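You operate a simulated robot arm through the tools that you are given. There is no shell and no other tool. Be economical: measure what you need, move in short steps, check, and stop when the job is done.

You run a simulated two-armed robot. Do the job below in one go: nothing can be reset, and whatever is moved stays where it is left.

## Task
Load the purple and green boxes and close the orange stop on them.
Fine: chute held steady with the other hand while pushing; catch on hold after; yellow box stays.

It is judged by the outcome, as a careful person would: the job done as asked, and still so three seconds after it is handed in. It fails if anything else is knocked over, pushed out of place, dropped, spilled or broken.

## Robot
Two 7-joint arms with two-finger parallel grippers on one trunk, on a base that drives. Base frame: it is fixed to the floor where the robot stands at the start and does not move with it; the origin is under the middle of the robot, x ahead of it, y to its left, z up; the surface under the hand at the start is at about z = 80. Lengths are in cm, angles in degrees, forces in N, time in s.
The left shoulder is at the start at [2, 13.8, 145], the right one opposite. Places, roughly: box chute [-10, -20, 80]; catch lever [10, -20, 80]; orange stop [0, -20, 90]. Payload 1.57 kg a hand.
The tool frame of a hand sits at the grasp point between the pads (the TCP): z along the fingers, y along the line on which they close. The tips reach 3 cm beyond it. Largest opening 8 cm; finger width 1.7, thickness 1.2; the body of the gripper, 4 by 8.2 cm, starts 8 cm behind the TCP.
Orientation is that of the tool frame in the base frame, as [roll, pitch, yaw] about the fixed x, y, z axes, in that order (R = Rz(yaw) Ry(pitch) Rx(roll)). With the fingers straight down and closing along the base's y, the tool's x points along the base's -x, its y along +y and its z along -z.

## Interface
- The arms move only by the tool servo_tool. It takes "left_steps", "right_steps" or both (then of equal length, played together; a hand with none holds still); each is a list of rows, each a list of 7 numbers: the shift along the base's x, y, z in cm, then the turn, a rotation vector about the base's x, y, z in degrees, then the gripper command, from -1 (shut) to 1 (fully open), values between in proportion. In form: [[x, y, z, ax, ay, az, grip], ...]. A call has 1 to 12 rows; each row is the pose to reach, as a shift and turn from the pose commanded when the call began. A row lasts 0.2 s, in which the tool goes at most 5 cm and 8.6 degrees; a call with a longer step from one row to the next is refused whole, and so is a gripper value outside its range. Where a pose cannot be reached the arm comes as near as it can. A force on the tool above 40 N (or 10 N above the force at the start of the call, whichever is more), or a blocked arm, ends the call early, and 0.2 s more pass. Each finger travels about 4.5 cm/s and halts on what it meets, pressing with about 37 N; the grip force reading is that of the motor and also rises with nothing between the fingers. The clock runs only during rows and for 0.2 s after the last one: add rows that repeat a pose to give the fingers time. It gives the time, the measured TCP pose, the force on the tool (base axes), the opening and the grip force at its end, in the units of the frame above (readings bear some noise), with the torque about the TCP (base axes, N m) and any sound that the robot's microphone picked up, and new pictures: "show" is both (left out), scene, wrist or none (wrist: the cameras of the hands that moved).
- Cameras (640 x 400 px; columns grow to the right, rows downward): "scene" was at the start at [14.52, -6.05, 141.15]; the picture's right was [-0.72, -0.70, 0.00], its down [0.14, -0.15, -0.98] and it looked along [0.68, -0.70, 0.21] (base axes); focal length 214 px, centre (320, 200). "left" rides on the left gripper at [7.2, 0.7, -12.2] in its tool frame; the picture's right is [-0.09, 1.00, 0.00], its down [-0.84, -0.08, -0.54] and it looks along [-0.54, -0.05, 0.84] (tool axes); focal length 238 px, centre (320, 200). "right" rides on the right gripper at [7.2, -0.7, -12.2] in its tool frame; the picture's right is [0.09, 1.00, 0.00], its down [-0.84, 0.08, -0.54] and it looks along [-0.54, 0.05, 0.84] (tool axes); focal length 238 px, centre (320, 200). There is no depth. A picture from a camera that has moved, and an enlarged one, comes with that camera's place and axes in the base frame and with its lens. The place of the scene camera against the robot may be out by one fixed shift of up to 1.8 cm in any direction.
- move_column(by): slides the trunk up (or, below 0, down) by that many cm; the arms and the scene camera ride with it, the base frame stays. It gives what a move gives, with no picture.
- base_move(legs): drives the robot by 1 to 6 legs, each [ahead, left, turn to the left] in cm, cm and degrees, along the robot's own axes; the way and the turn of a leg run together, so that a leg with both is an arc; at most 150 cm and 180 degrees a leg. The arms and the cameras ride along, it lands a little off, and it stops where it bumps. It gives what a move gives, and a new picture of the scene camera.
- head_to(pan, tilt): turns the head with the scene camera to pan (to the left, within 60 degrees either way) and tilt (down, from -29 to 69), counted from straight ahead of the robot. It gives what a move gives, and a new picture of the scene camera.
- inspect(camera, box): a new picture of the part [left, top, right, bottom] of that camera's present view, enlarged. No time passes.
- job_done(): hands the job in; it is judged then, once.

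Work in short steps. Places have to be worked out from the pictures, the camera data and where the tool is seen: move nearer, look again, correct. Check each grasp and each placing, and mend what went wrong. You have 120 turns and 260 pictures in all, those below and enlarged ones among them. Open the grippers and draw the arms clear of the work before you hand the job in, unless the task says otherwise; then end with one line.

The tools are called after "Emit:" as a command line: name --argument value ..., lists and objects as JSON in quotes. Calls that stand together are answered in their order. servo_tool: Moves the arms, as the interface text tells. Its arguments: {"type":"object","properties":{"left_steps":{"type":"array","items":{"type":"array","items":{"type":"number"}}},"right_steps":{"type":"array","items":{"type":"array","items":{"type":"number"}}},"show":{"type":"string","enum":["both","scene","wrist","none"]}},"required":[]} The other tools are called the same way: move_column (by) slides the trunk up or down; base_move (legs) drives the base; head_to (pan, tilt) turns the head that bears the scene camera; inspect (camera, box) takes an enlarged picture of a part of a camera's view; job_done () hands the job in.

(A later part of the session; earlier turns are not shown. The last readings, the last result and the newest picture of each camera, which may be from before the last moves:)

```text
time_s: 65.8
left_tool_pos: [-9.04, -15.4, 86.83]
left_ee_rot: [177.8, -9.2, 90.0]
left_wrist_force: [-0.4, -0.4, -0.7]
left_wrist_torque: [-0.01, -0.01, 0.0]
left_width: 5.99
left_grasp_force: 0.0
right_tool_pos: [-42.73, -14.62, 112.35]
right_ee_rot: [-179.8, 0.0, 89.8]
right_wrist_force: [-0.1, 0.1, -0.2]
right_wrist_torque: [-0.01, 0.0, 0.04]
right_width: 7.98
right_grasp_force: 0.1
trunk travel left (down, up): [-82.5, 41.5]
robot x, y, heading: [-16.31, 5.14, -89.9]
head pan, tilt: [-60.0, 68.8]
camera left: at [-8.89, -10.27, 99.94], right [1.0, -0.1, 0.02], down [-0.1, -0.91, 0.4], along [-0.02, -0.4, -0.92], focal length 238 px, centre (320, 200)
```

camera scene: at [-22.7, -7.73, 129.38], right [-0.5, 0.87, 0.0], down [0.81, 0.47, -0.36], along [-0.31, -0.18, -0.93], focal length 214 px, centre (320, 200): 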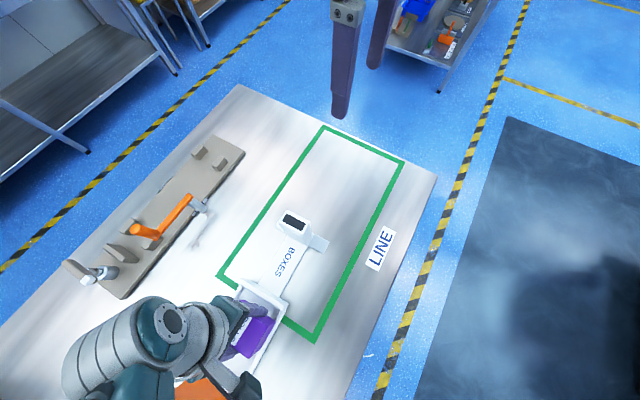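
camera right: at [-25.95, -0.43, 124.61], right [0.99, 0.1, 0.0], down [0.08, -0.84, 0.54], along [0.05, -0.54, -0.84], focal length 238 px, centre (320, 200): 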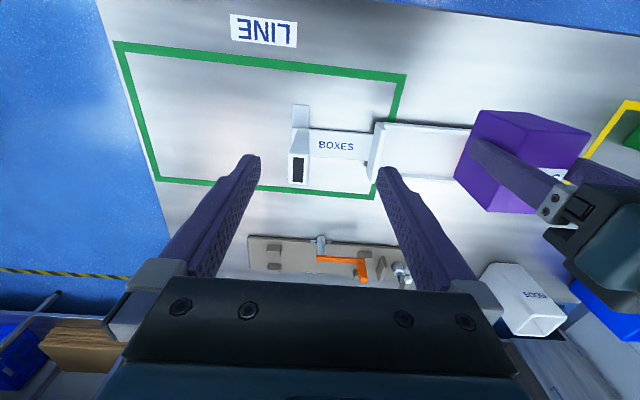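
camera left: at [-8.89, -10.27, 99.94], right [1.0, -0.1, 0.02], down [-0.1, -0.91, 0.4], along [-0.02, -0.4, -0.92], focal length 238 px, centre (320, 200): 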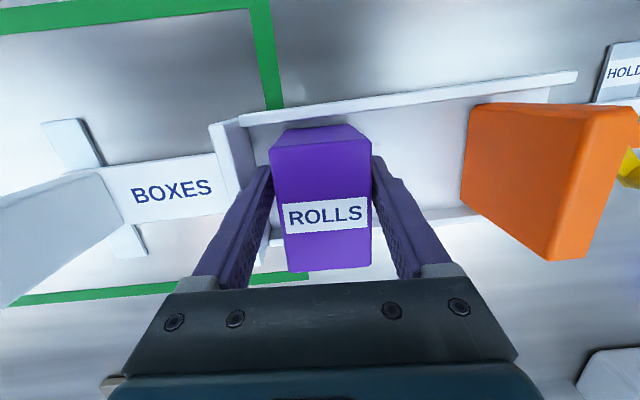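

Purple stands in the chute. I withdraw straight up, undo the tilt and view it from above.

Emit:
servo_tool --left_steps '[[0, 0, 3, 0, 0, 0, 0.5], [0, 0, 6, 0, 0, 0, 0.5], [0, 0, 10, -4, 0, 0, 0.5], [1, 1, 13, -9, 0, 0, 0.5], [1, 1, 13, -9, 0, 0, 0.5]]' --show "wrist"

Emit:
inspect --camera "left" --box '[180, 40, 500, 240]'

```text
time_s: 67.0
left_tool_pos: [-8.28, -14.34, 100.06]
left_ee_rot: [177.7, -0.2, 90.0]
left_wrist_force: [0.3, -0.4, -0.2]
left_wrist_torque: [-0.05, 0.02, 0.01]
left_width: 5.99
left_grasp_force: 0.0
right_tool_pos: [-42.7, -14.7, 112.46]
right_ee_rot: [-179.9, -0.1, 90.1]
right_wrist_force: [0.8, 0.3, 0.6]
right_wrist_torque: [0.02, -0.01, 0.02]
right_width: 8.03
right_grasp_force: 0.0
trunk travel left (down, up): [-82.5, 41.5]
robot x, y, heading: [-16.72, 5.24, -89.9]
head pan, tilt: [-60.0, 68.8]
camera left: at [-8.01, -7.27, 112.22], right [0.99, -0.09, 0.04], down [-0.1, -0.84, 0.54], along [-0.02, -0.54, -0.84], focal length 238 px, centre (320, 200)
```

left: 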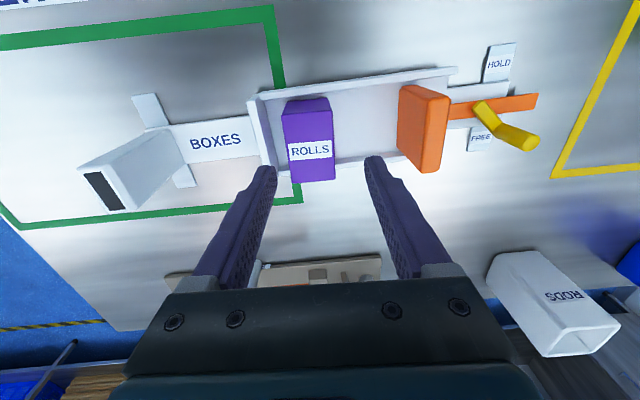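

```text
2.00 times, centred on (340, 140) of left
camera zoom: at [-8.01, -7.27, 112.22], right [0.99, -0.09, 0.04], down [-0.1, -0.84, 0.54], along [-0.02, -0.54, -0.84], focal length 477 px, centre (280, 320)
```

zoom: 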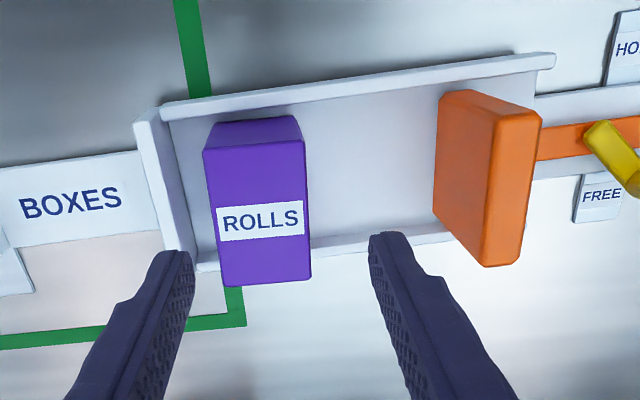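

Purple is flat in the chute with 8.8 cm to the stop. To make finger room for green I nudge purple ~1.8 cm toward the end wall with closed fingers, low on its face.

Emit:
servo_tool --left_steps '[[2, -1, 0, 0, 0, 0, 0], [4, -1.6, 0, 0, 0, 0, -1], [4, -1.6, -2, 0, 0, 0, -1], [4, -1.6, -4, 0, 0, 0, -1], [4, -1.6, -8, 0, 0, 0, -1], [4, -1.6, -11, 0, 0, 0, -1], [4, -1.6, -14, 0, 0, 0, -1], [4, -1.6, -14, 0, 0, 0, -1]]' --show "wrist"

```text
time_s: 68.8
left_tool_pos: [-4.09, -16.0, 85.8]
left_ee_rot: [177.8, -0.1, 90.1]
left_wrist_force: [0.6, 0.4, 0.2]
left_wrist_torque: [0.04, -0.03, 0.01]
left_width: 0.0
left_grasp_force: 21.4
right_tool_pos: [-42.75, -14.74, 112.35]
right_ee_rot: [-179.9, -0.1, 89.9]
right_wrist_force: [-0.2, 0.3, 0.4]
right_wrist_torque: [-0.01, -0.02, 0.01]
right_width: 8.0
right_grasp_force: 0.0
trunk travel left (down, up): [-82.5, 41.5]
robot x, y, heading: [-16.31, 5.14, -90.1]
head pan, tilt: [-60.0, 68.8]
camera left: at [-3.86, -8.88, 97.88], right [1.0, -0.09, 0.04], down [-0.1, -0.84, 0.54], along [-0.02, -0.54, -0.84], focal length 238 px, centre (320, 200)
```

left: 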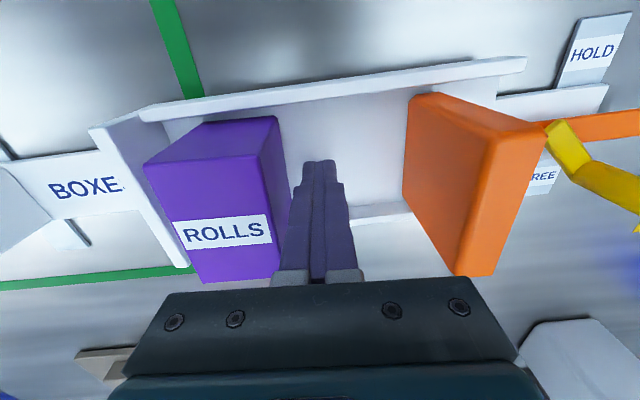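

The fingers are beside purple near the floor. Nudge slowly in −x.

Emit:
servo_tool --left_steps '[[-0.6, 0, 0, 0, 0, 0, -1], [-1.2, 0, 0, 0, 0, 0, -1], [-1.8, 0, 0, 0, 0, 0, -1], [-2.4, 0, 0, 0, 0, 0, -1], [-2.9, 0, 0, 0, 0, 0, -1], [-2.9, 0, 0, 0, 0, 0, -1]]' --show "wrist"

```text
time_s: 70.2
left_tool_pos: [-7.09, -15.92, 85.62]
left_ee_rot: [177.7, -0.3, 90.1]
left_wrist_force: [-0.3, 0.7, 0.0]
left_wrist_torque: [-0.01, 0.0, -0.01]
left_width: 0.01
left_grasp_force: 21.2
right_tool_pos: [-42.7, -14.67, 112.51]
right_ee_rot: [-179.8, -0.2, 90.1]
right_wrist_force: [-0.7, 0.2, -0.2]
right_wrist_torque: [0.0, -0.02, 0.02]
right_width: 7.99
right_grasp_force: 0.1
trunk travel left (down, up): [-82.5, 41.5]
robot x, y, heading: [-16.62, 5.33, -90.2]
head pan, tilt: [-60.0, 68.8]
camera left: at [-6.84, -8.82, 97.87], right [1.0, -0.09, 0.04], down [-0.1, -0.84, 0.54], along [-0.02, -0.54, -0.84], focal length 238 px, centre (320, 200)
```

left: 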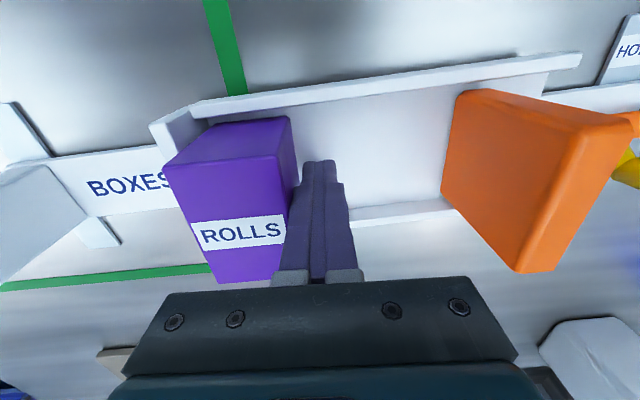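

Purple moved to near the end wall, upright. I raise the hand, open it, and drive to the green box.

Emit:
servo_tool --left_steps '[[0.4, 0, 0.5, 0, 0, 0, -1], [0.6, 0, 5, 0, 0, 0, -1], [0.6, 0, 10, 0, 0, 0, -1], [0.6, 1, 14.5, 0, 0, 0, 0], [0.6, 1, 19, 0, 0, 0, 1], [0.6, 1, 22, 0, 0, 0, 1]]' --show "none"

Emit:
base_move --legs '[[-8, 42.5, 0]]'

Emit:
inspect --camera "left" --box '[0, 0, 640, 400]'

```text
time_s: 71.6
left_tool_pos: [-6.41, -14.83, 107.97]
left_ee_rot: [177.8, -0.2, 89.9]
left_wrist_force: [-0.2, 0.4, 0.6]
left_wrist_torque: [-0.02, -0.04, 0.01]
left_width: 6.59
left_grasp_force: 0.1
right_tool_pos: [-42.64, -14.59, 112.3]
right_ee_rot: [-179.9, -0.1, 90.0]
right_wrist_force: [-0.4, -0.2, 0.0]
right_wrist_torque: [0.02, 0.0, 0.04]
right_width: 7.99
right_grasp_force: 0.0
trunk travel left (down, up): [-82.5, 41.5]
robot x, y, heading: [-16.85, 5.16, -90.1]
head pan, tilt: [-60.0, 68.8]
```

```text
time_s: 74.3
left_tool_pos: [35.84, -7.16, 107.95]
left_ee_rot: [177.8, -0.2, 89.7]
left_wrist_force: [-0.2, 0.7, 0.3]
left_wrist_torque: [-0.01, -0.04, 0.03]
left_width: 7.97
left_grasp_force: 0.0
right_tool_pos: [-0.61, -6.87, 112.4]
right_ee_rot: [-179.8, 0.0, 89.7]
right_wrist_force: [0.0, -0.7, -0.3]
right_wrist_torque: [-0.01, 0.03, -0.01]
right_width: 8.0
right_grasp_force: 0.1
trunk travel left (down, up): [-82.5, 41.5]
robot x, y, heading: [25.58, 12.93, -90.4]
head pan, tilt: [-60.0, 68.8]
camera scene: at [19.53, 0.0, 129.36], right [-0.49, 0.87, 0.0], down [0.81, 0.46, -0.36], along [-0.32, -0.18, -0.93], focal length 214 px, centre (320, 200)
```

scene: 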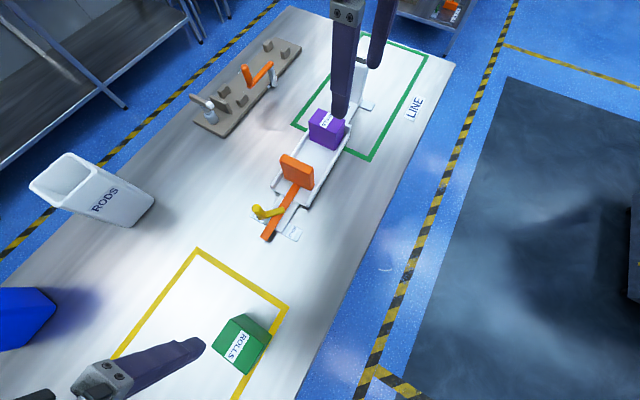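

```text
1.00 times, centred on (320, 200) of left (not enlarged: the box is as wide or as high as the picture)
camera zoom: at [36.08, -0.12, 120.15], right [0.99, -0.1, 0.04], down [-0.1, -0.84, 0.54], along [-0.02, -0.54, -0.84], focal length 238 px, centre (320, 200)
```

zoom: 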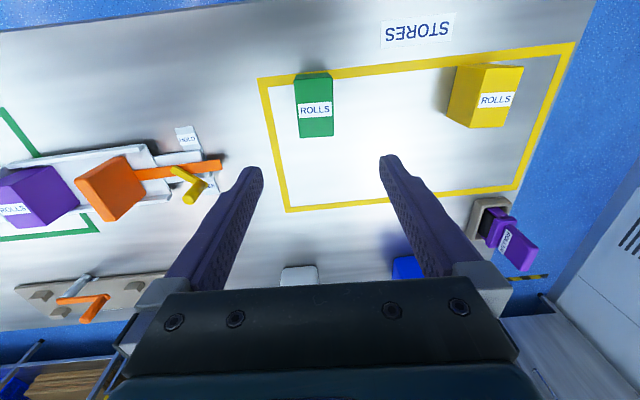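

Green's top centre is at about (36.0, −7.0), almost directly below the hand. I descend part-way, level the hand, and check.

Emit:
servo_tool --left_steps '[[0.1, 0, -4, 0, 1, 0, 1], [0.15, 0, -8, 0, 2, 0, 1], [0.15, 0, -12, 0, 2.2, 0, 1], [0.15, 0, -12, 0, 2.2, 0, 1]]' --show "wrist"

```text
time_s: 75.3
left_tool_pos: [35.83, -7.03, 95.92]
left_ee_rot: [-179.9, -0.2, 89.7]
left_wrist_force: [0.5, 0.4, -0.2]
left_wrist_torque: [-0.03, 0.01, -0.01]
left_width: 7.99
left_grasp_force: 0.1
right_tool_pos: [-0.53, -6.89, 112.48]
right_ee_rot: [-180.0, 0.1, 89.7]
right_wrist_force: [-0.4, 0.0, 0.3]
right_wrist_torque: [0.03, 0.02, -0.01]
right_width: 8.03
right_grasp_force: 0.2
trunk travel left (down, up): [-82.5, 41.5]
robot x, y, heading: [25.63, 12.94, -90.2]
head pan, tilt: [-60.0, 68.8]
camera left: at [36.56, 0.08, 108.07], right [1.0, -0.1, 0.0], down [-0.08, -0.84, 0.54], along [-0.05, -0.54, -0.84], focal length 238 px, centre (320, 200)
```

left: 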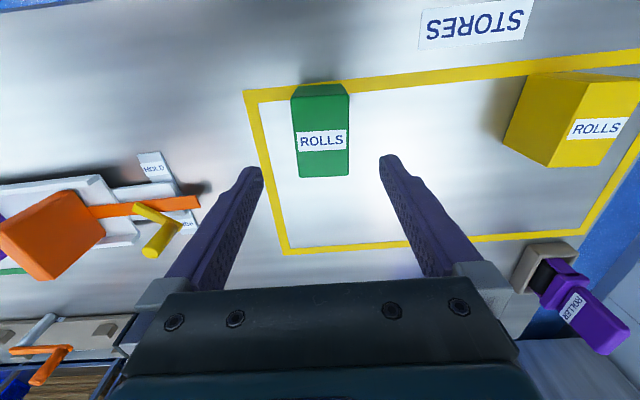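

Well aligned (same view as purple before its grasp, where no y-shift was ideal). Descend and close.

Emit:
servo_tool --left_steps '[[0.1, 0, -4, 0, 0, 0, 1], [0.1, 0, -8, 0, 0, 0, 1], [0.1, 0, -10.4, 0, 0, 0, 1], [0.1, 0, -10.4, 0, 0, 0, 0.3], [0.1, 0, -10.4, 0, 0, 0, -0.2], [0.1, 0, -10.4, 0, 0, 0, -0.6], [0.1, 0, -10.4, 0, 0, 0, -0.6], [0.1, 0, -10.4, 0, 0, 0, -0.6]]' --show "none"

Emit:
servo_tool --left_steps '[[0, 0, 4, 0, 0, 0, -0.6], [0, 0, 8, 0, 0, 0, -0.6], [0, 0, 12, 0, 0, 0, -0.6], [0, 0, 16, 0, 0, 0, -0.6], [0, 0, 21, 0, 0, 0, -0.6], [0, 0, 21, 0, 0, 0, -0.6]]' --show "wrist"

```text
time_s: 77.1
left_tool_pos: [36.15, -7.25, 85.71]
left_ee_rot: [180.0, -0.2, 89.7]
left_wrist_force: [-0.8, -0.4, -0.6]
left_wrist_torque: [0.02, 0.02, 0.01]
left_width: 4.97
left_grasp_force: 37.1
right_tool_pos: [-0.55, -6.78, 112.4]
right_ee_rot: [-179.9, -0.1, 89.6]
right_wrist_force: [-0.8, -0.3, -0.3]
right_wrist_torque: [0.0, 0.01, -0.01]
right_width: 8.01
right_grasp_force: 0.1
trunk travel left (down, up): [-82.5, 41.5]
robot x, y, heading: [26.01, 12.76, -90.6]
head pan, tilt: [-60.0, 68.8]
```

```text
time_s: 78.5
left_tool_pos: [35.97, -7.02, 106.57]
left_ee_rot: [-180.0, -0.1, 89.7]
left_wrist_force: [0.5, 0.3, -0.4]
left_wrist_torque: [0.01, -0.01, 0.0]
left_width: 4.94
left_grasp_force: 36.8
right_tool_pos: [-0.51, -6.93, 112.41]
right_ee_rot: [-179.8, 0.1, 89.7]
right_wrist_force: [-0.9, 0.0, 0.4]
right_wrist_torque: [0.0, -0.02, 0.02]
right_width: 7.99
right_grasp_force: 0.1
trunk travel left (down, up): [-82.5, 41.5]
robot x, y, heading: [25.71, 12.68, -90.3]
head pan, tilt: [-60.0, 68.8]
camera left: at [36.63, 0.01, 118.8], right [1.0, -0.1, 0.0], down [-0.08, -0.84, 0.54], along [-0.05, -0.54, -0.84], focal length 238 px, centre (320, 200)
```

left: 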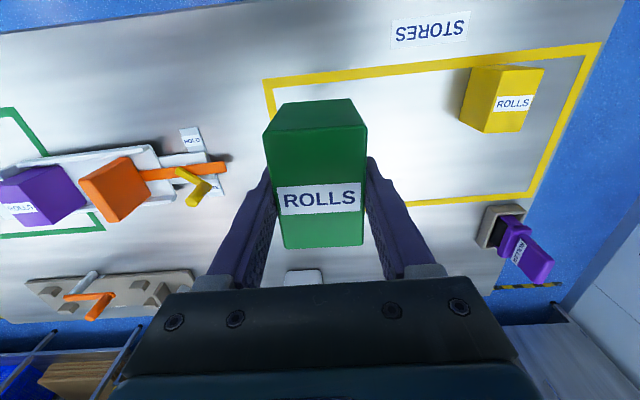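

Green is held level and centred. Drive back so green is over the chute and the post is within the right hand's reach.

Emit:
base_move --legs '[[9, -36.7, 0.3]]'

Emit:
inspect --camera "left" --box '[0, 0, 640, 400]'

```text
time_s: 80.8
left_tool_pos: [-0.05, -15.63, 106.58]
left_ee_rot: [180.0, -0.2, 90.3]
left_wrist_force: [0.0, -0.7, -0.5]
left_wrist_torque: [0.02, 0.0, -0.03]
left_width: 4.91
left_grasp_force: 37.1
right_tool_pos: [-36.42, -15.79, 112.39]
right_ee_rot: [-179.9, -0.1, 90.2]
right_wrist_force: [-0.5, 0.2, -0.3]
right_wrist_torque: [-0.02, 0.02, -0.01]
right_width: 8.03
right_grasp_force: 0.1
trunk travel left (down, up): [-82.5, 41.5]
robot x, y, heading: [-10.63, 3.95, -90.0]
head pan, tilt: [-60.0, 68.8]
camera scene: at [-16.45, -8.7, 129.36], right [-0.5, 0.86, 0.0], down [0.81, 0.47, -0.36], along [-0.31, -0.18, -0.93], focal length 214 px, centre (320, 200)
```

scene: 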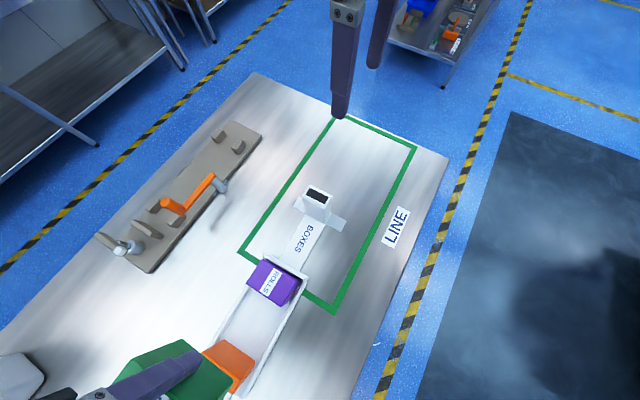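

```text
1.00 times, centred on (320, 200) of left (not enlarged: the box is as wide or as high as the picture)
camera zoom: at [0.65, -8.54, 118.75], right [1.0, -0.09, 0.0], down [-0.07, -0.84, 0.54], along [-0.05, -0.54, -0.84], focal length 238 px, centre (320, 200)
```

zoom: 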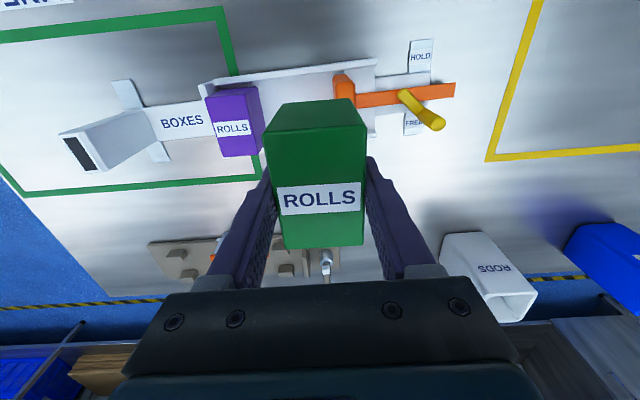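

I move green over the gap (x ≈ −3, y ≈ −15.8), part-way down, and check.

Emit:
servo_tool --left_steps '[[-1.5, -0.2, -3, 0, 0, 0, -0.6], [-3, -0.2, -6, 0, 0, 0, -0.6], [-3, -0.2, -10, 0, 0, 0, -0.6], [-3, -0.2, -10, 0, 0, 0, -0.6]]' --show "none"

Emit:
inspect --camera "left" --box '[140, 40, 540, 290]'

```text
time_s: 81.8
left_tool_pos: [-3.05, -15.66, 96.6]
left_ee_rot: [-180.0, -0.1, 90.4]
left_wrist_force: [-0.7, -0.2, -0.1]
left_wrist_torque: [0.0, 0.0, 0.0]
left_width: 4.9
left_grasp_force: 36.9
right_tool_pos: [-36.38, -15.78, 112.29]
right_ee_rot: [-179.8, -0.1, 90.2]
right_wrist_force: [0.4, 0.5, -0.7]
right_wrist_torque: [-0.02, -0.02, 0.01]
right_width: 8.02
right_grasp_force: 0.1
trunk travel left (down, up): [-82.5, 41.5]
robot x, y, heading: [-10.43, 4.22, -89.8]
head pan, tilt: [-60.0, 68.8]
```

```text
1.60 times, centred on (340, 165) of left
camera zoom: at [-2.44, -8.56, 108.78], right [1.0, -0.09, 0.0], down [-0.07, -0.84, 0.54], along [-0.05, -0.54, -0.84], focal length 381 px, centre (288, 256)
```

zoom: 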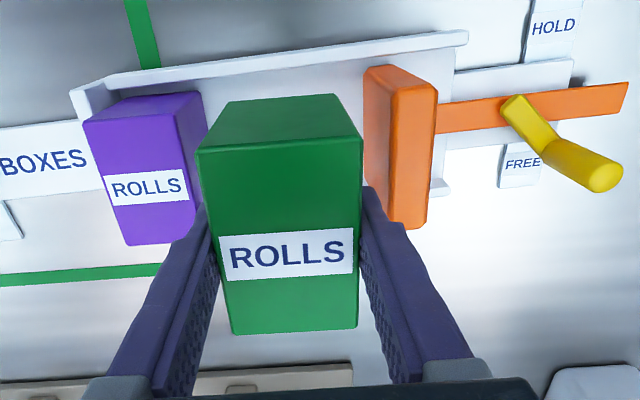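

Green is centred between purple (face ≈ −8.7) and the stop (≈ 2.3). I lower it, shifting −0.2 in y.

Emit:
servo_tool --left_steps '[[0, -0.2, -3, 0, 0, 0, -0.6], [0, -0.2, -6, 0, 0, 0, -0.6], [0, -0.2, -8, 0, 0, 0, -0.6], [0, -0.2, -8.8, 0, 0, 0, -0.6], [0, -0.2, -8.8, 0, 0, 0, -0.6]]' --show "none"

Emit:
inspect --camera "left" --box '[140, 40, 540, 290]'

```text
time_s: 83.0
left_tool_pos: [-2.97, -16.1, 87.72]
left_ee_rot: [-179.9, -0.2, 90.3]
left_wrist_force: [-0.2, -0.4, -1.1]
left_wrist_torque: [-0.02, 0.03, 0.0]
left_width: 4.94
left_grasp_force: 37.3
right_tool_pos: [-36.42, -15.68, 112.41]
right_ee_rot: [180.0, -0.1, 90.1]
right_wrist_force: [0.1, 0.2, 0.0]
right_wrist_torque: [-0.01, -0.01, -0.02]
right_width: 7.99
right_grasp_force: 0.1
trunk travel left (down, up): [-82.5, 41.5]
robot x, y, heading: [-10.24, 4.07, -89.7]
head pan, tilt: [-60.0, 68.8]
```

```text
1.60 times, centred on (340, 165) of left
camera zoom: at [-2.42, -8.87, 99.89], right [1.0, -0.09, 0.0], down [-0.07, -0.84, 0.54], along [-0.05, -0.54, -0.84], focal length 381 px, centre (288, 256)
```

zoom: 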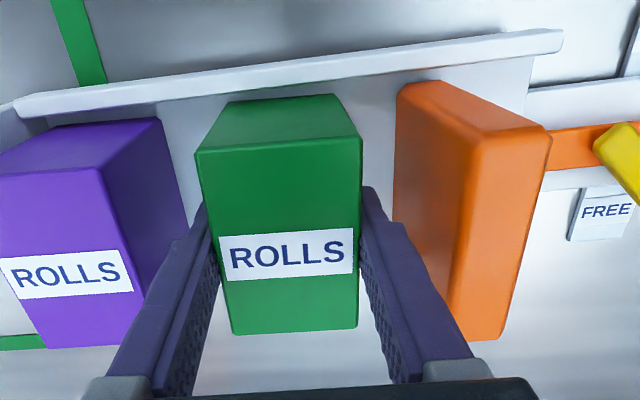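

Green is inside the walls and clear of purple and the stop. Lower the last bit to the floor.

Emit:
servo_tool --left_steps '[[0, 0, -0.3, 0, 0, 0, -0.6], [0, 0, -0.6, 0, 0, 0, -0.6], [0, 0, -0.8, 0, 0, 0, -0.6], [0, 0, -0.8, 0, 0, 0, -0.6]]' --show "none"

```text
time_s: 83.7
left_tool_pos: [-2.96, -15.93, 87.53]
left_ee_rot: [180.0, -0.3, 90.1]
left_wrist_force: [3.9, 8.5, 29.3]
left_wrist_torque: [-0.26, -0.03, -0.01]
left_width: 4.96
left_grasp_force: 37.0
right_tool_pos: [-36.43, -15.7, 112.4]
right_ee_rot: [180.0, 0.0, 90.3]
right_wrist_force: [0.6, 0.4, 0.5]
right_wrist_torque: [0.0, 0.0, -0.02]
right_width: 8.0
right_grasp_force: 0.0
trunk travel left (down, up): [-82.5, 41.5]
robot x, y, heading: [-10.51, 3.98, -89.6]
head pan, tilt: [-60.0, 68.8]
stopped in row 3 (left hand): the force on the tool passed its limit at 41 N (the readings are from after the stop); the commanded pose is now the measured one
```

Floor contact (similar height as purple). Ease, open slightly, and check.

Emit:
servo_tool --left_steps '[[0, 0, 0, 0, 0, 0, -0.5], [0, 0, 0, 0, 0, 0, 0.1], [0, 0, 0, 0, 0, 0, 0.45], [0, 0, 0, 0, 0, 0, 0.45]]' --show "wrist"

```text
time_s: 84.2
left_tool_pos: [-3.09, -16.07, 87.36]
left_ee_rot: [180.0, -0.3, 90.2]
left_wrist_force: [3.3, 8.0, 27.8]
left_wrist_torque: [-0.12, -0.04, 0.03]
left_width: 4.95
left_grasp_force: 37.4
right_tool_pos: [-36.32, -15.79, 112.43]
right_ee_rot: [179.9, -0.1, 90.2]
right_wrist_force: [-0.1, 0.5, -0.1]
right_wrist_torque: [-0.01, 0.04, -0.01]
right_width: 7.97
right_grasp_force: 0.0
trunk travel left (down, up): [-82.5, 41.5]
robot x, y, heading: [-10.42, 3.91, -89.7]
head pan, tilt: [-60.0, 68.8]
stopped in row 2 (left hand): the force on the tool passed its limit at 41 N (the readings are from after the stop); the commanded pose is now the measured one
camera left: at [-2.39, -8.94, 99.56], right [1.0, -0.09, 0.0], down [-0.07, -0.84, 0.54], along [-0.05, -0.54, -0.84], focal length 238 px, centre (320, 200)
```

left: 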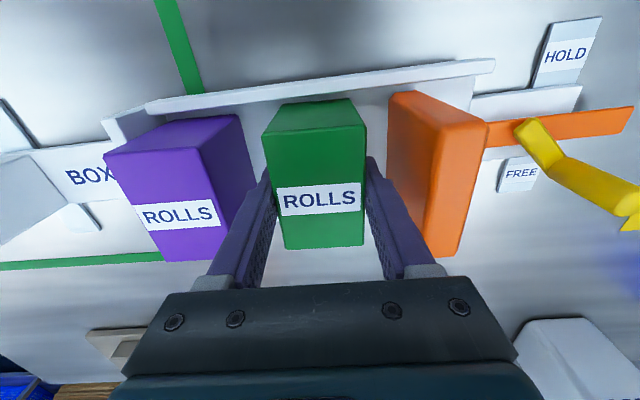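

I raise a touch to unload, then open.

Emit:
servo_tool --left_steps '[[0, 0, 0.3, 0, 0, 0, -0.6], [0, 0, 0.3, 0, 0, 0, -0.1], [0, 0, 0.3, 0, 0, 0, 0.45], [0, 0, 0.3, 0, 0, 0, 0.45]]' --show "wrist"

```text
time_s: 85.2
left_tool_pos: [-3.14, -16.01, 87.64]
left_ee_rot: [-179.9, -0.2, 90.1]
left_wrist_force: [0.0, 0.7, 0.4]
left_wrist_torque: [0.0, -0.01, -0.01]
left_width: 5.79
left_grasp_force: 0.1
right_tool_pos: [-36.41, -15.83, 112.36]
right_ee_rot: [-179.9, 0.0, 90.3]
right_wrist_force: [-0.6, 0.3, -0.3]
right_wrist_torque: [0.02, 0.0, -0.01]
right_width: 7.99
right_grasp_force: 0.1
trunk travel left (down, up): [-82.5, 41.5]
robot x, y, heading: [-10.26, 4.04, -90.0]
head pan, tilt: [-60.0, 68.8]
camera left: at [-2.49, -8.92, 99.8], right [1.0, -0.09, 0.0], down [-0.07, -0.84, 0.54], along [-0.05, -0.54, -0.84], focal length 238 px, centre (320, 200)
```

left: 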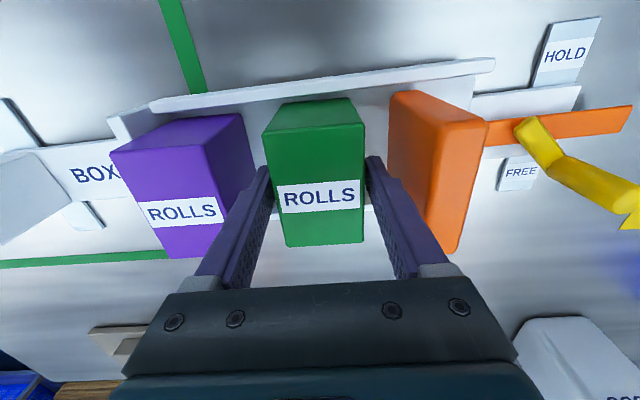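

Both boxes are in. I withdraw the left hand upward and bring the right hand over the post.

Emit:
servo_tool --left_steps '[[0, 0, 4, 0, 0, 0, 0.45], [0, 0, 8, 0, 0, 0, 0.45], [0, 0, 12, 0, 0, 0, 0.45], [0.5, 0, 16, 0, 0, 0, 0.2], [0.5, 0, 18, 0, 0, 0, -0.5]]' --right_steps '[[2, 0, 0, 0, 0, 0, 1], [4, 0, -1, 0, 0, 0, 1], [6, 0, -2, 0, 0, 0, 1], [8.5, 0, -3, 0, 0, 0, 1], [8.5, 0, -4, 0, 0, 0, 1]]' --show "wrist"

```text
time_s: 86.4
left_tool_pos: [-0.6, -16.42, 105.18]
left_ee_rot: [176.6, 0.3, 89.9]
left_wrist_force: [-0.6, 0.7, -0.6]
left_wrist_torque: [-0.02, 0.01, -0.01]
left_width: 1.97
left_grasp_force: 0.1
right_tool_pos: [-27.86, -15.49, 108.25]
right_ee_rot: [-180.0, 0.0, 90.3]
right_wrist_force: [0.7, -0.4, 0.1]
right_wrist_torque: [0.01, -0.03, 0.0]
right_width: 7.98
right_grasp_force: 0.0
trunk travel left (down, up): [-82.5, 41.5]
robot x, y, heading: [-10.32, 4.18, -90.0]
head pan, tilt: [-60.0, 68.8]
camera right: at [-28.32, -8.35, 120.61], right [1.0, 0.1, 0.0], down [0.08, -0.84, 0.54], along [0.05, -0.54, -0.84], focal length 238 px, centre (320, 200)
camera left: at [-0.38, -9.21, 117.38], right [0.99, -0.09, 0.06], down [-0.11, -0.83, 0.54], along [0.0, -0.54, -0.84], focal length 238 px, centre (320, 200)
```

right: 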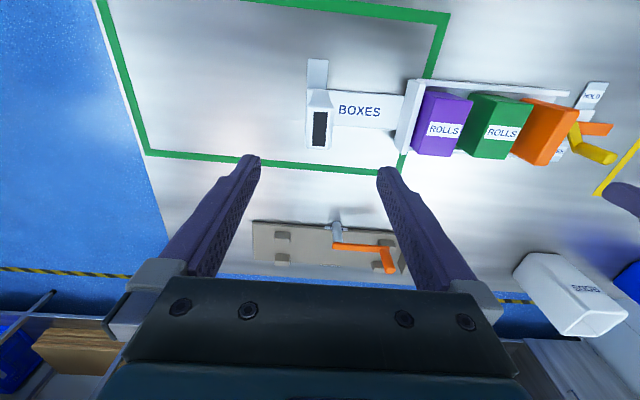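
left: 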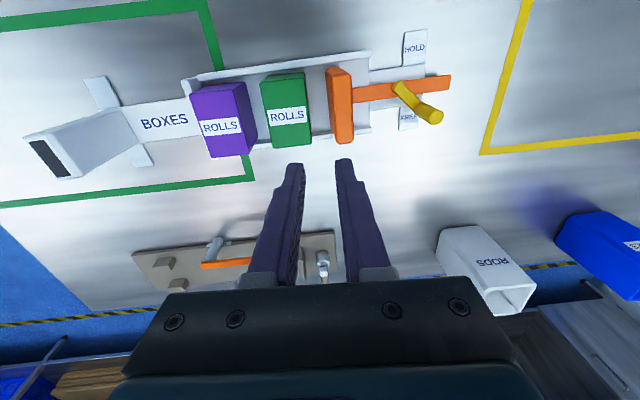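

Post cap centre ≈ (−27.6, −15.9), matching. I lower the right hand around it.

Emit:
servo_tool --right_steps '[[0.2, -0.3, -4, 0, 0, 0, 1], [0.2, -0.3, -8, 0, 0, 0, 1], [0.2, -0.3, -11, 0, 0, 0, 1], [0.2, -0.3, -11, 0, 0, 0, 1]]' --show "wrist"

```text
time_s: 87.4
left_tool_pos: [-0.63, -16.01, 104.93]
left_ee_rot: [176.7, -0.2, 89.4]
left_wrist_force: [-0.9, 0.6, 0.0]
left_wrist_torque: [0.01, -0.02, 0.0]
left_width: 1.99
left_grasp_force: 0.0
right_tool_pos: [-27.86, -15.99, 97.16]
right_ee_rot: [-180.0, 0.0, 90.3]
right_wrist_force: [0.1, -0.1, 1.1]
right_wrist_torque: [0.0, 0.01, 0.04]
right_width: 7.99
right_grasp_force: 0.0
trunk travel left (down, up): [-82.5, 41.5]
robot x, y, heading: [-10.3, 3.91, -90.0]
head pan, tilt: [-60.0, 68.8]
camera right: at [-28.43, -8.78, 109.52], right [1.0, 0.1, 0.0], down [0.08, -0.84, 0.54], along [0.05, -0.54, -0.84], focal length 238 px, centre (320, 200)
```

right: 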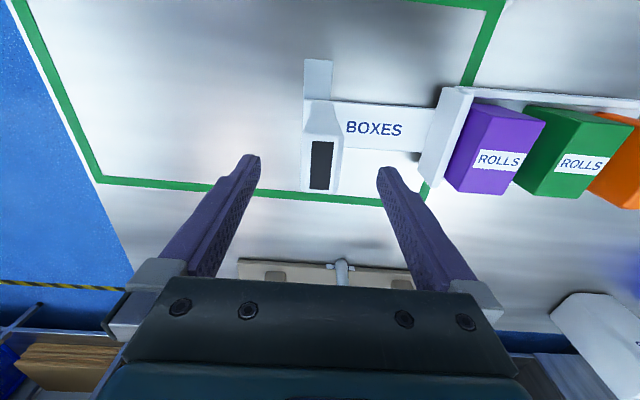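

Aligned. Descend onto the post and close gently around it.

Emit:
servo_tool --right_steps '[[0, 0, -3, 0, 0, 0, 1], [0, 0, -6, 0, 0, 0, 1], [0, 0, -7.4, 0, 0, 0, 0.6], [0, 0, -7.4, 0, 0, 0, 0.1], [0, 0, -7.4, 0, 0, 0, -0.4], [0, 0, -7.4, 0, 0, 0, -0.8], [0, 0, -7.4, 0, 0, 0, -0.8], [0, 0, -7.4, 0, 0, 0, -0.8]]' --show "wrist"

```text
time_s: 89.2
left_tool_pos: [-0.61, -16.04, 105.04]
left_ee_rot: [176.8, -0.3, 89.4]
left_wrist_force: [1.4, 0.3, -0.2]
left_wrist_torque: [0.02, -0.01, 0.01]
left_width: 2.02
left_grasp_force: 0.0
right_tool_pos: [-27.78, -16.01, 89.99]
right_ee_rot: [-180.0, -0.2, 90.3]
right_wrist_force: [-0.5, 0.6, 0.3]
right_wrist_torque: [-0.22, -0.02, 0.37]
right_width: 3.13
right_grasp_force: 36.6
trunk travel left (down, up): [-82.5, 41.5]
robot x, y, heading: [-10.56, 4.08, -90.0]
head pan, tilt: [-60.0, 68.8]
camera right: at [-28.33, -8.72, 102.18], right [1.0, 0.1, 0.0], down [0.08, -0.84, 0.54], along [0.05, -0.54, -0.84], focal length 238 px, centre (320, 200)
```

right: 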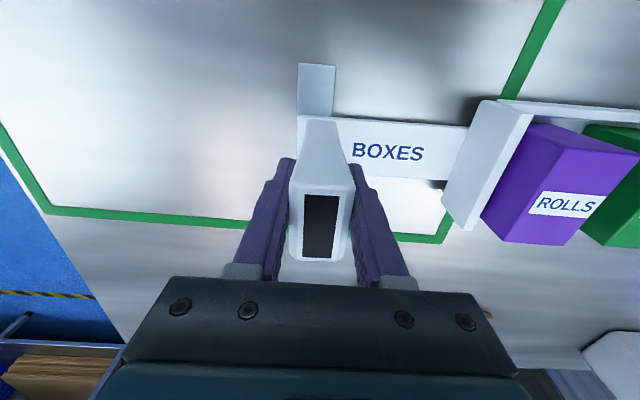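

The right hand holds the chute post (3.1 cm). Now the left hand moves behind the stop, still high, to look.

Emit:
servo_tool --left_steps '[[2.5, 0.2, 0, 0, 1.5, 3, -1], [5, 0.4, 0, 0, 3, 6, -1], [7.5, 0.5, 0, 0, 3, 9, -1], [8.5, 0.5, -3, 0, 3, 9, -1], [8.5, 0.5, -3, 0, 3, 9, -1]]' --show "wrist"

Emit:
inspect --camera "left" --box '[140, 20, 500, 245]'

```text
time_s: 90.4
left_tool_pos: [5.73, -15.8, 102.43]
left_ee_rot: [-177.0, -0.5, 99.3]
left_wrist_force: [-1.0, 1.0, -0.7]
left_wrist_torque: [0.02, 0.01, 0.01]
left_width: 0.01
left_grasp_force: 21.5
right_tool_pos: [-27.75, -15.76, 89.89]
right_ee_rot: [-179.9, -0.1, 90.3]
right_wrist_force: [0.5, 0.7, 0.4]
right_wrist_torque: [-0.05, 0.02, 0.54]
right_width: 3.12
right_grasp_force: 36.8
trunk travel left (down, up): [-82.5, 41.5]
robot x, y, heading: [-10.69, 4.51, -89.8]
head pan, tilt: [-60.0, 68.8]
camera left: at [6.02, -8.62, 114.66], right [1.0, 0.07, -0.05], down [0.09, -0.84, 0.54], along [-0.01, -0.54, -0.84], focal length 238 px, centre (320, 200)
```

left: 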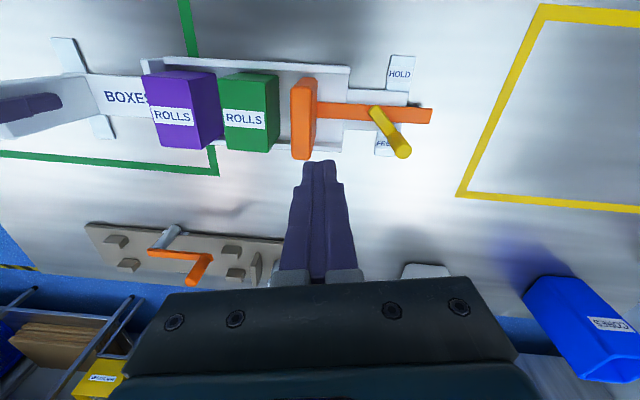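

```text
1.78 times, centred on (320, 132) of left
camera zoom: at [6.02, -8.62, 114.66], right [1.0, 0.07, -0.05], down [0.09, -0.84, 0.54], along [-0.01, -0.54, -0.84], focal length 424 px, centre (320, 320)
```

zoom: 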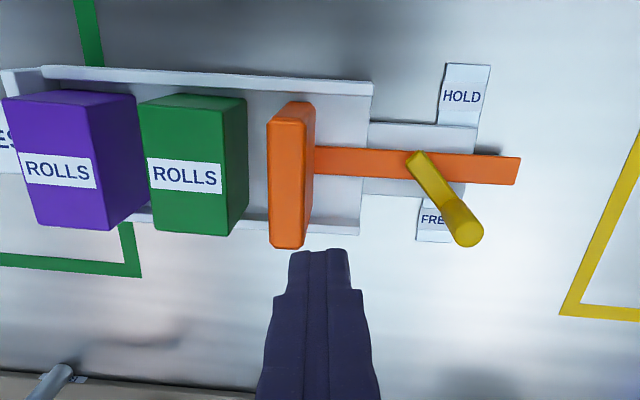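

The plate's +x face is at x ≈ 4.2, the lever pivot near (11, −14.5), and the upright knob near (13.8, −17), top z ≈ 91. I lower the closed fingers just behind the plate, above the bar.

Emit:
servo_tool --left_steps '[[0.8, 0.4, -2, 0, -1.5, 0, -1], [0.8, 0.4, -6, 0, -3, 0, -1], [0.8, 0.4, -10, 0, -3, 0, -1], [0.8, 0.4, -13.5, 0, -3, 0, -1], [0.8, 0.4, -13.5, 0, -3, 0, -1]]' --show "wrist"

```text
time_s: 91.6
left_tool_pos: [6.4, -14.97, 89.17]
left_ee_rot: [-179.9, 0.0, 99.2]
left_wrist_force: [0.0, 0.0, 0.2]
left_wrist_torque: [-0.01, 0.01, 0.01]
left_width: 0.0
left_grasp_force: 20.9
right_tool_pos: [-27.68, -15.93, 89.91]
right_ee_rot: [-179.8, 0.0, 90.3]
right_wrist_force: [0.9, 0.8, -0.2]
right_wrist_torque: [0.06, 0.01, 0.49]
right_width: 3.13
right_grasp_force: 37.0
trunk travel left (down, up): [-82.5, 41.5]
robot x, y, heading: [-10.71, 4.28, -89.9]
head pan, tilt: [-60.0, 68.8]
camera left: at [5.99, -7.82, 101.35], right [1.0, 0.07, 0.0], down [0.06, -0.84, 0.54], along [0.04, -0.54, -0.84], focal length 238 px, centre (320, 200)
```

left: 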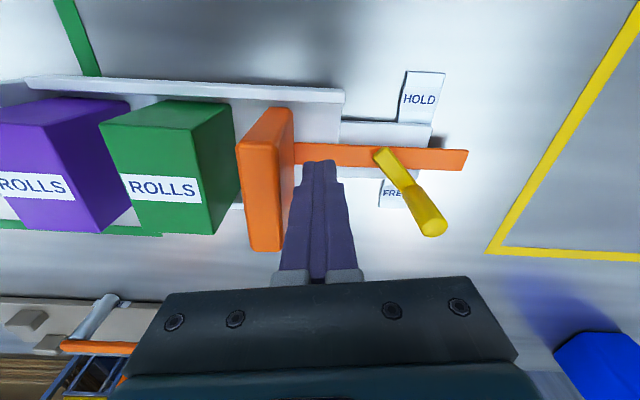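

Positioned right. With the post held, I push the stop slowly toward the boxes.

Emit:
servo_tool --left_steps '[[-0.6, -0.2, 0, 0, 0, 0, -1], [-1.2, -0.2, 0, 0, 0, 0, -1], [-1.8, -0.2, 0, 0, 0, 0, -1], [-2.4, -0.2, 0, 0, 0, 0, -1], [-3.0, -0.2, 0, 0, 0, 0, -1], [-3.6, -0.2, 0, 0, 0, 0, -1], [-4.2, -0.2, 0, 0, 0, 0, -1]]' --show "wrist"

```text
time_s: 93.2
left_tool_pos: [2.3, -15.35, 88.98]
left_ee_rot: [-179.9, 0.0, 99.2]
left_wrist_force: [5.2, -0.9, -0.8]
left_wrist_torque: [0.0, 0.05, -0.05]
left_width: 0.0
left_grasp_force: 21.2
right_tool_pos: [-27.82, -15.99, 89.81]
right_ee_rot: [-179.9, -0.1, 90.3]
right_wrist_force: [-5.4, 0.5, -0.2]
right_wrist_torque: [0.07, 0.02, 0.43]
right_width: 3.15
right_grasp_force: 37.6
trunk travel left (down, up): [-82.5, 41.5]
robot x, y, heading: [-10.41, 4.19, -89.9]
head pan, tilt: [-60.0, 68.8]
camera left: at [1.89, -8.28, 101.24], right [1.0, 0.07, 0.0], down [0.06, -0.84, 0.54], along [0.04, -0.54, -0.84], focal length 238 px, centre (320, 200)
```

left: 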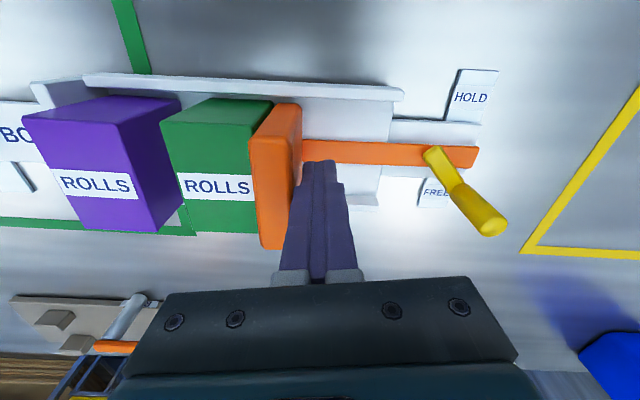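

The stop slides with ~5 N, the chute steady. Continue.

Emit:
servo_tool --left_steps '[[-0.5, 0, 0, 0, 0, 0, -1], [-1.0, 0, 0, 0, 0, 0, -1], [-1.5, 0, 0, 0, 0, 0, -1], [-2.0, 0, 0, 0, 0, 0, -1], [-2.4, 0, 0, 0, 0, 0, -1]]' --show "wrist"

```text
time_s: 94.4
left_tool_pos: [0.05, -15.41, 89.04]
left_ee_rot: [-180.0, -0.1, 99.2]
left_wrist_force: [5.3, -3.0, 2.3]
left_wrist_torque: [0.02, 0.08, 0.02]
left_width: 0.0
left_grasp_force: 21.5
right_tool_pos: [-27.72, -15.88, 89.89]
right_ee_rot: [-180.0, -0.1, 90.3]
right_wrist_force: [-7.1, 1.4, -1.0]
right_wrist_torque: [-0.14, 0.03, 0.54]
right_width: 3.13
right_grasp_force: 37.3
trunk travel left (down, up): [-82.5, 41.5]
robot x, y, heading: [-10.56, 4.17, -89.6]
head pan, tilt: [-60.0, 68.8]
camera left: at [-0.44, -8.17, 101.32], right [1.0, 0.07, 0.0], down [0.06, -0.84, 0.54], along [0.04, -0.54, -0.84], focal length 238 px, centre (320, 200)
```

left: 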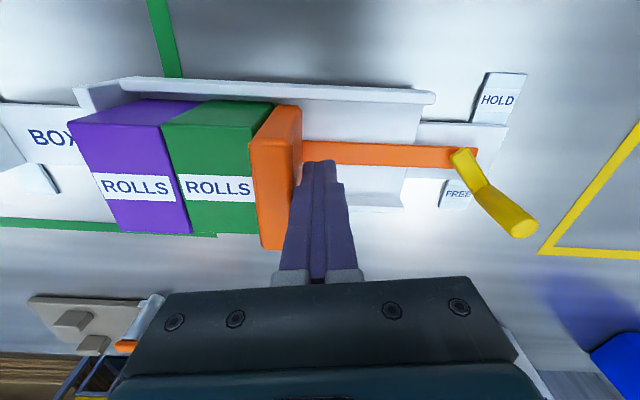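

Boxes now touch each other; a little remains to the end wall. Continue in fine steps until resistance rises.

Emit:
servo_tool --left_steps '[[-0.3, 0, 0, 0, 0, 0, -1], [-0.6, 0, 0, 0, 0, 0, -1], [-0.9, 0, 0, 0, 0, 0, -1], [-1.2, 0, 0, 0, 0, 0, -1]]' --show "wrist"

```text
time_s: 95.4
left_tool_pos: [-0.32, -15.33, 89.02]
left_ee_rot: [179.3, 0.1, 99.1]
left_wrist_force: [18.2, -1.4, 2.8]
left_wrist_torque: [0.01, 0.29, -0.09]
left_width: 0.01
left_grasp_force: 21.6
right_tool_pos: [-27.71, -15.98, 89.9]
right_ee_rot: [-179.9, -0.1, 90.2]
right_wrist_force: [-15.1, 2.7, 1.4]
right_wrist_torque: [0.0, -0.42, 0.59]
right_width: 3.15
right_grasp_force: 37.4
trunk travel left (down, up): [-82.5, 41.5]
robot x, y, heading: [-10.61, 3.95, -89.8]
head pan, tilt: [-60.0, 68.8]
camera left: at [-0.99, -8.15, 101.23], right [1.0, 0.07, 0.01], down [0.05, -0.84, 0.54], along [0.05, -0.54, -0.84], focal length 238 px, centre (320, 200)
```

left: 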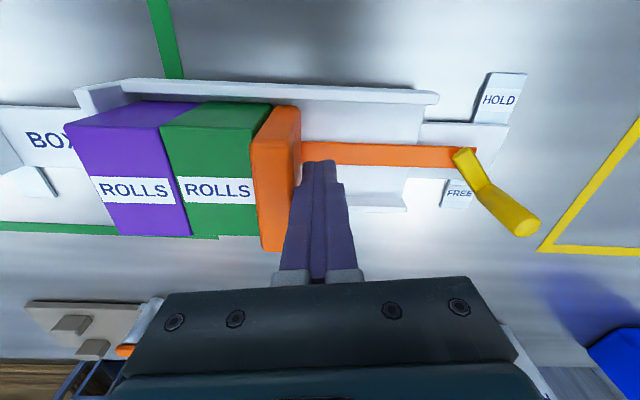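

Resistance climbed to 18 N with little movement: closed on both boxes. I verify with the right camera that purple is seated against the end wall.

Emit:
inspect --camera "right" --box '[400, 60, 640, 260]'

Emit:
inspect --camera "left" --box '[40, 60, 360, 260]'

Emit:
inspect --camera "left" --box '[380, 50, 600, 250]'

```text
2.00 times, centred on (520, 160) of right
camera zoom: at [-28.34, -8.75, 102.18], right [1.0, 0.1, 0.0], down [0.08, -0.84, 0.54], along [0.05, -0.54, -0.84], focal length 477 px, centre (-80, 280)
```

zoom: 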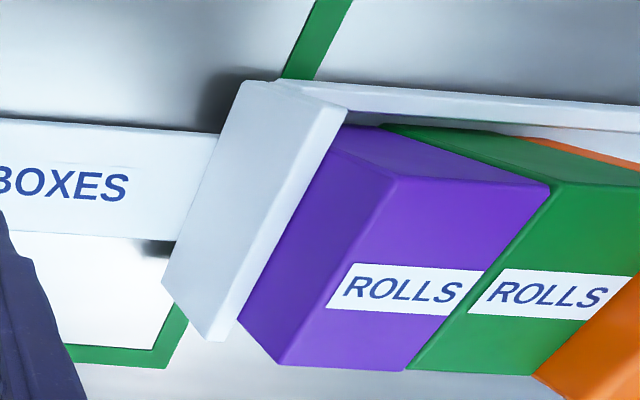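

```text
2.00 times, centred on (200, 160) of left
camera zoom: at [-0.99, -8.15, 101.23], right [1.0, 0.07, 0.01], down [0.05, -0.84, 0.54], along [0.05, -0.54, -0.84], focal length 477 px, centre (560, 280)
```

zoom: 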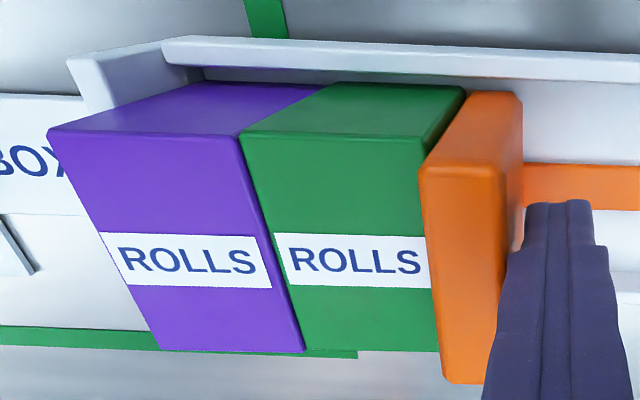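

```text
2.00 times, centred on (490, 150) of left
camera zoom: at [-0.99, -8.15, 101.23], right [1.0, 0.07, 0.01], down [0.05, -0.84, 0.54], along [0.05, -0.54, -0.84], focal length 477 px, centre (-20, 300)
```

zoom: 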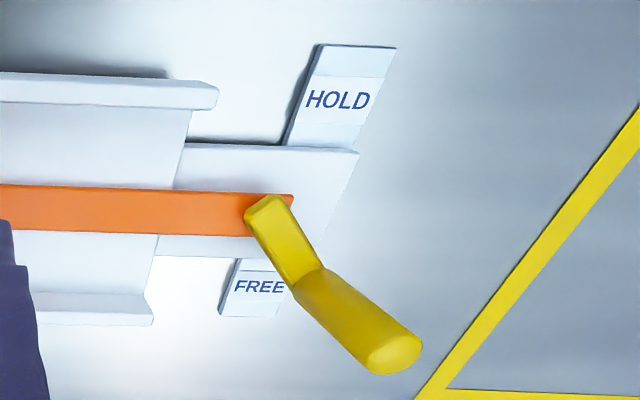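

The stop is closed on green and purple, both snug. Now back off from the plate and raise the left hand, keeping the right hand on the post.

Emit:
servo_tool --left_steps '[[0.8, 0, 0, 0, 0, 0, -1], [1.2, 0, 4, 0, 0, 0, -1], [2, 0, 8, 0, 0, 5, -0.5], [4, 0, 12, 0, 0, 12, 0], [7, 0, 12, 0, 0, 20, 0], [10, 0, 12, 0, 0, 28, 0], [12, 0, 12, 0, 0, 36, 0], [13.5, 0, 12, 0, 0, 44, 0], [13.5, 0, 12, 0, 0, 52, 0], [13.5, 0, 12, 0, 0, 60, 0]]' --show "both"

```text
time_s: 97.7
left_tool_pos: [17.84, -15.2, 101.74]
left_ee_rot: [176.7, 7.6, 156.7]
left_wrist_force: [-0.2, -0.1, -0.4]
left_wrist_torque: [0.01, -0.02, 0.03]
left_width: 4.0
left_grasp_force: 0.0
right_tool_pos: [-27.67, -15.97, 89.87]
right_ee_rot: [180.0, -0.1, 90.3]
right_wrist_force: [1.0, 2.0, 2.1]
right_wrist_torque: [-0.14, -0.01, 0.11]
right_width: 3.11
right_grasp_force: 36.6
trunk travel left (down, up): [-82.5, 41.5]
robot x, y, heading: [-10.41, 4.38, -89.8]
head pan, tilt: [-60.0, 68.8]
stopped in row 10 (left hand): the arm was blocked; the commanded pose is now the measured one
camera scene: at [-16.43, -8.67, 129.36], right [-0.5, 0.86, 0.0], down [0.81, 0.47, -0.36], along [-0.31, -0.18, -0.93], focal length 214 px, centre (320, 200)
camera left: at [9.92, -11.92, 112.92], right [0.47, 0.88, 0.07], down [0.65, -0.4, 0.64], along [0.59, -0.26, -0.76], focal length 238 px, centre (320, 200)
```

scene: 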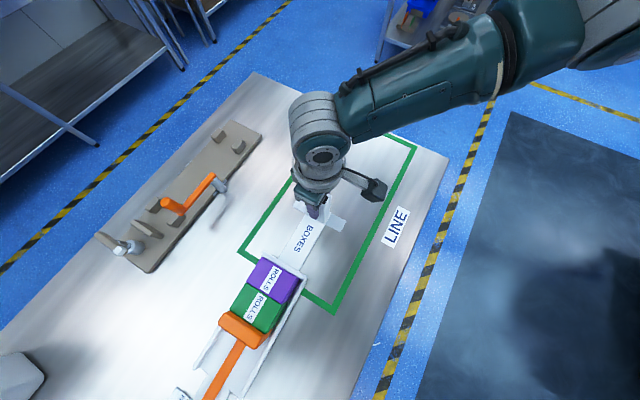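
left: 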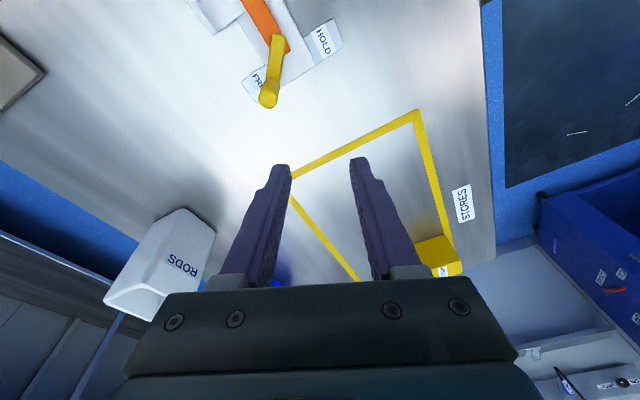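

The wrist got blocked at that yaw. I turn back about 35°, level the tool, and come over the knob.

Emit:
servo_tool --left_steps '[[-0.5, 0, 1, 0, 0, -8, 0], [-1, 0, 1, 0, 0, -16, 0], [-2, 0, 1, 0, 0, -24, 0], [-3, 0, 1, 0, 0, -32, 0], [-3, 0, 1, 0, 0, -36, 0]]' --show "wrist"

```text
time_s: 98.9
left_tool_pos: [14.37, -15.34, 102.52]
left_ee_rot: [177.0, 6.7, 120.7]
left_wrist_force: [0.2, -0.2, -0.4]
left_wrist_torque: [0.0, 0.01, -0.04]
left_width: 4.0
left_grasp_force: 0.0
right_tool_pos: [-27.71, -16.02, 89.92]
right_ee_rot: [-179.9, 0.1, 90.3]
right_wrist_force: [1.5, 0.9, 1.5]
right_wrist_torque: [0.0, 0.02, 0.37]
right_width: 3.14
right_grasp_force: 36.6
trunk travel left (down, up): [-82.5, 41.5]
robot x, y, heading: [-10.44, 4.37, -89.8]
head pan, tilt: [-60.0, 68.8]
camera left: at [10.03, -7.93, 113.79], right [0.9, 0.43, 0.06], down [0.3, -0.71, 0.63], along [0.32, -0.55, -0.77], focal length 238 px, centre (320, 200)
```

left: 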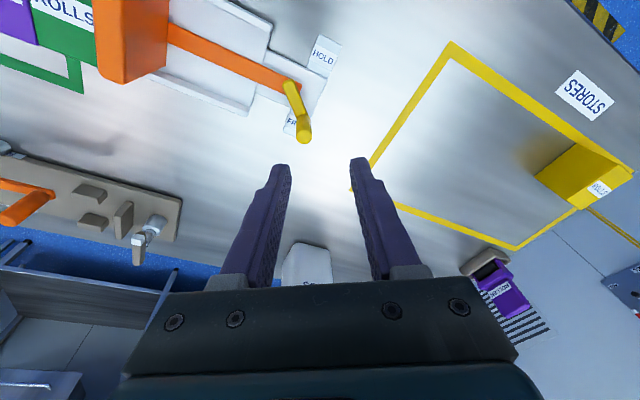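

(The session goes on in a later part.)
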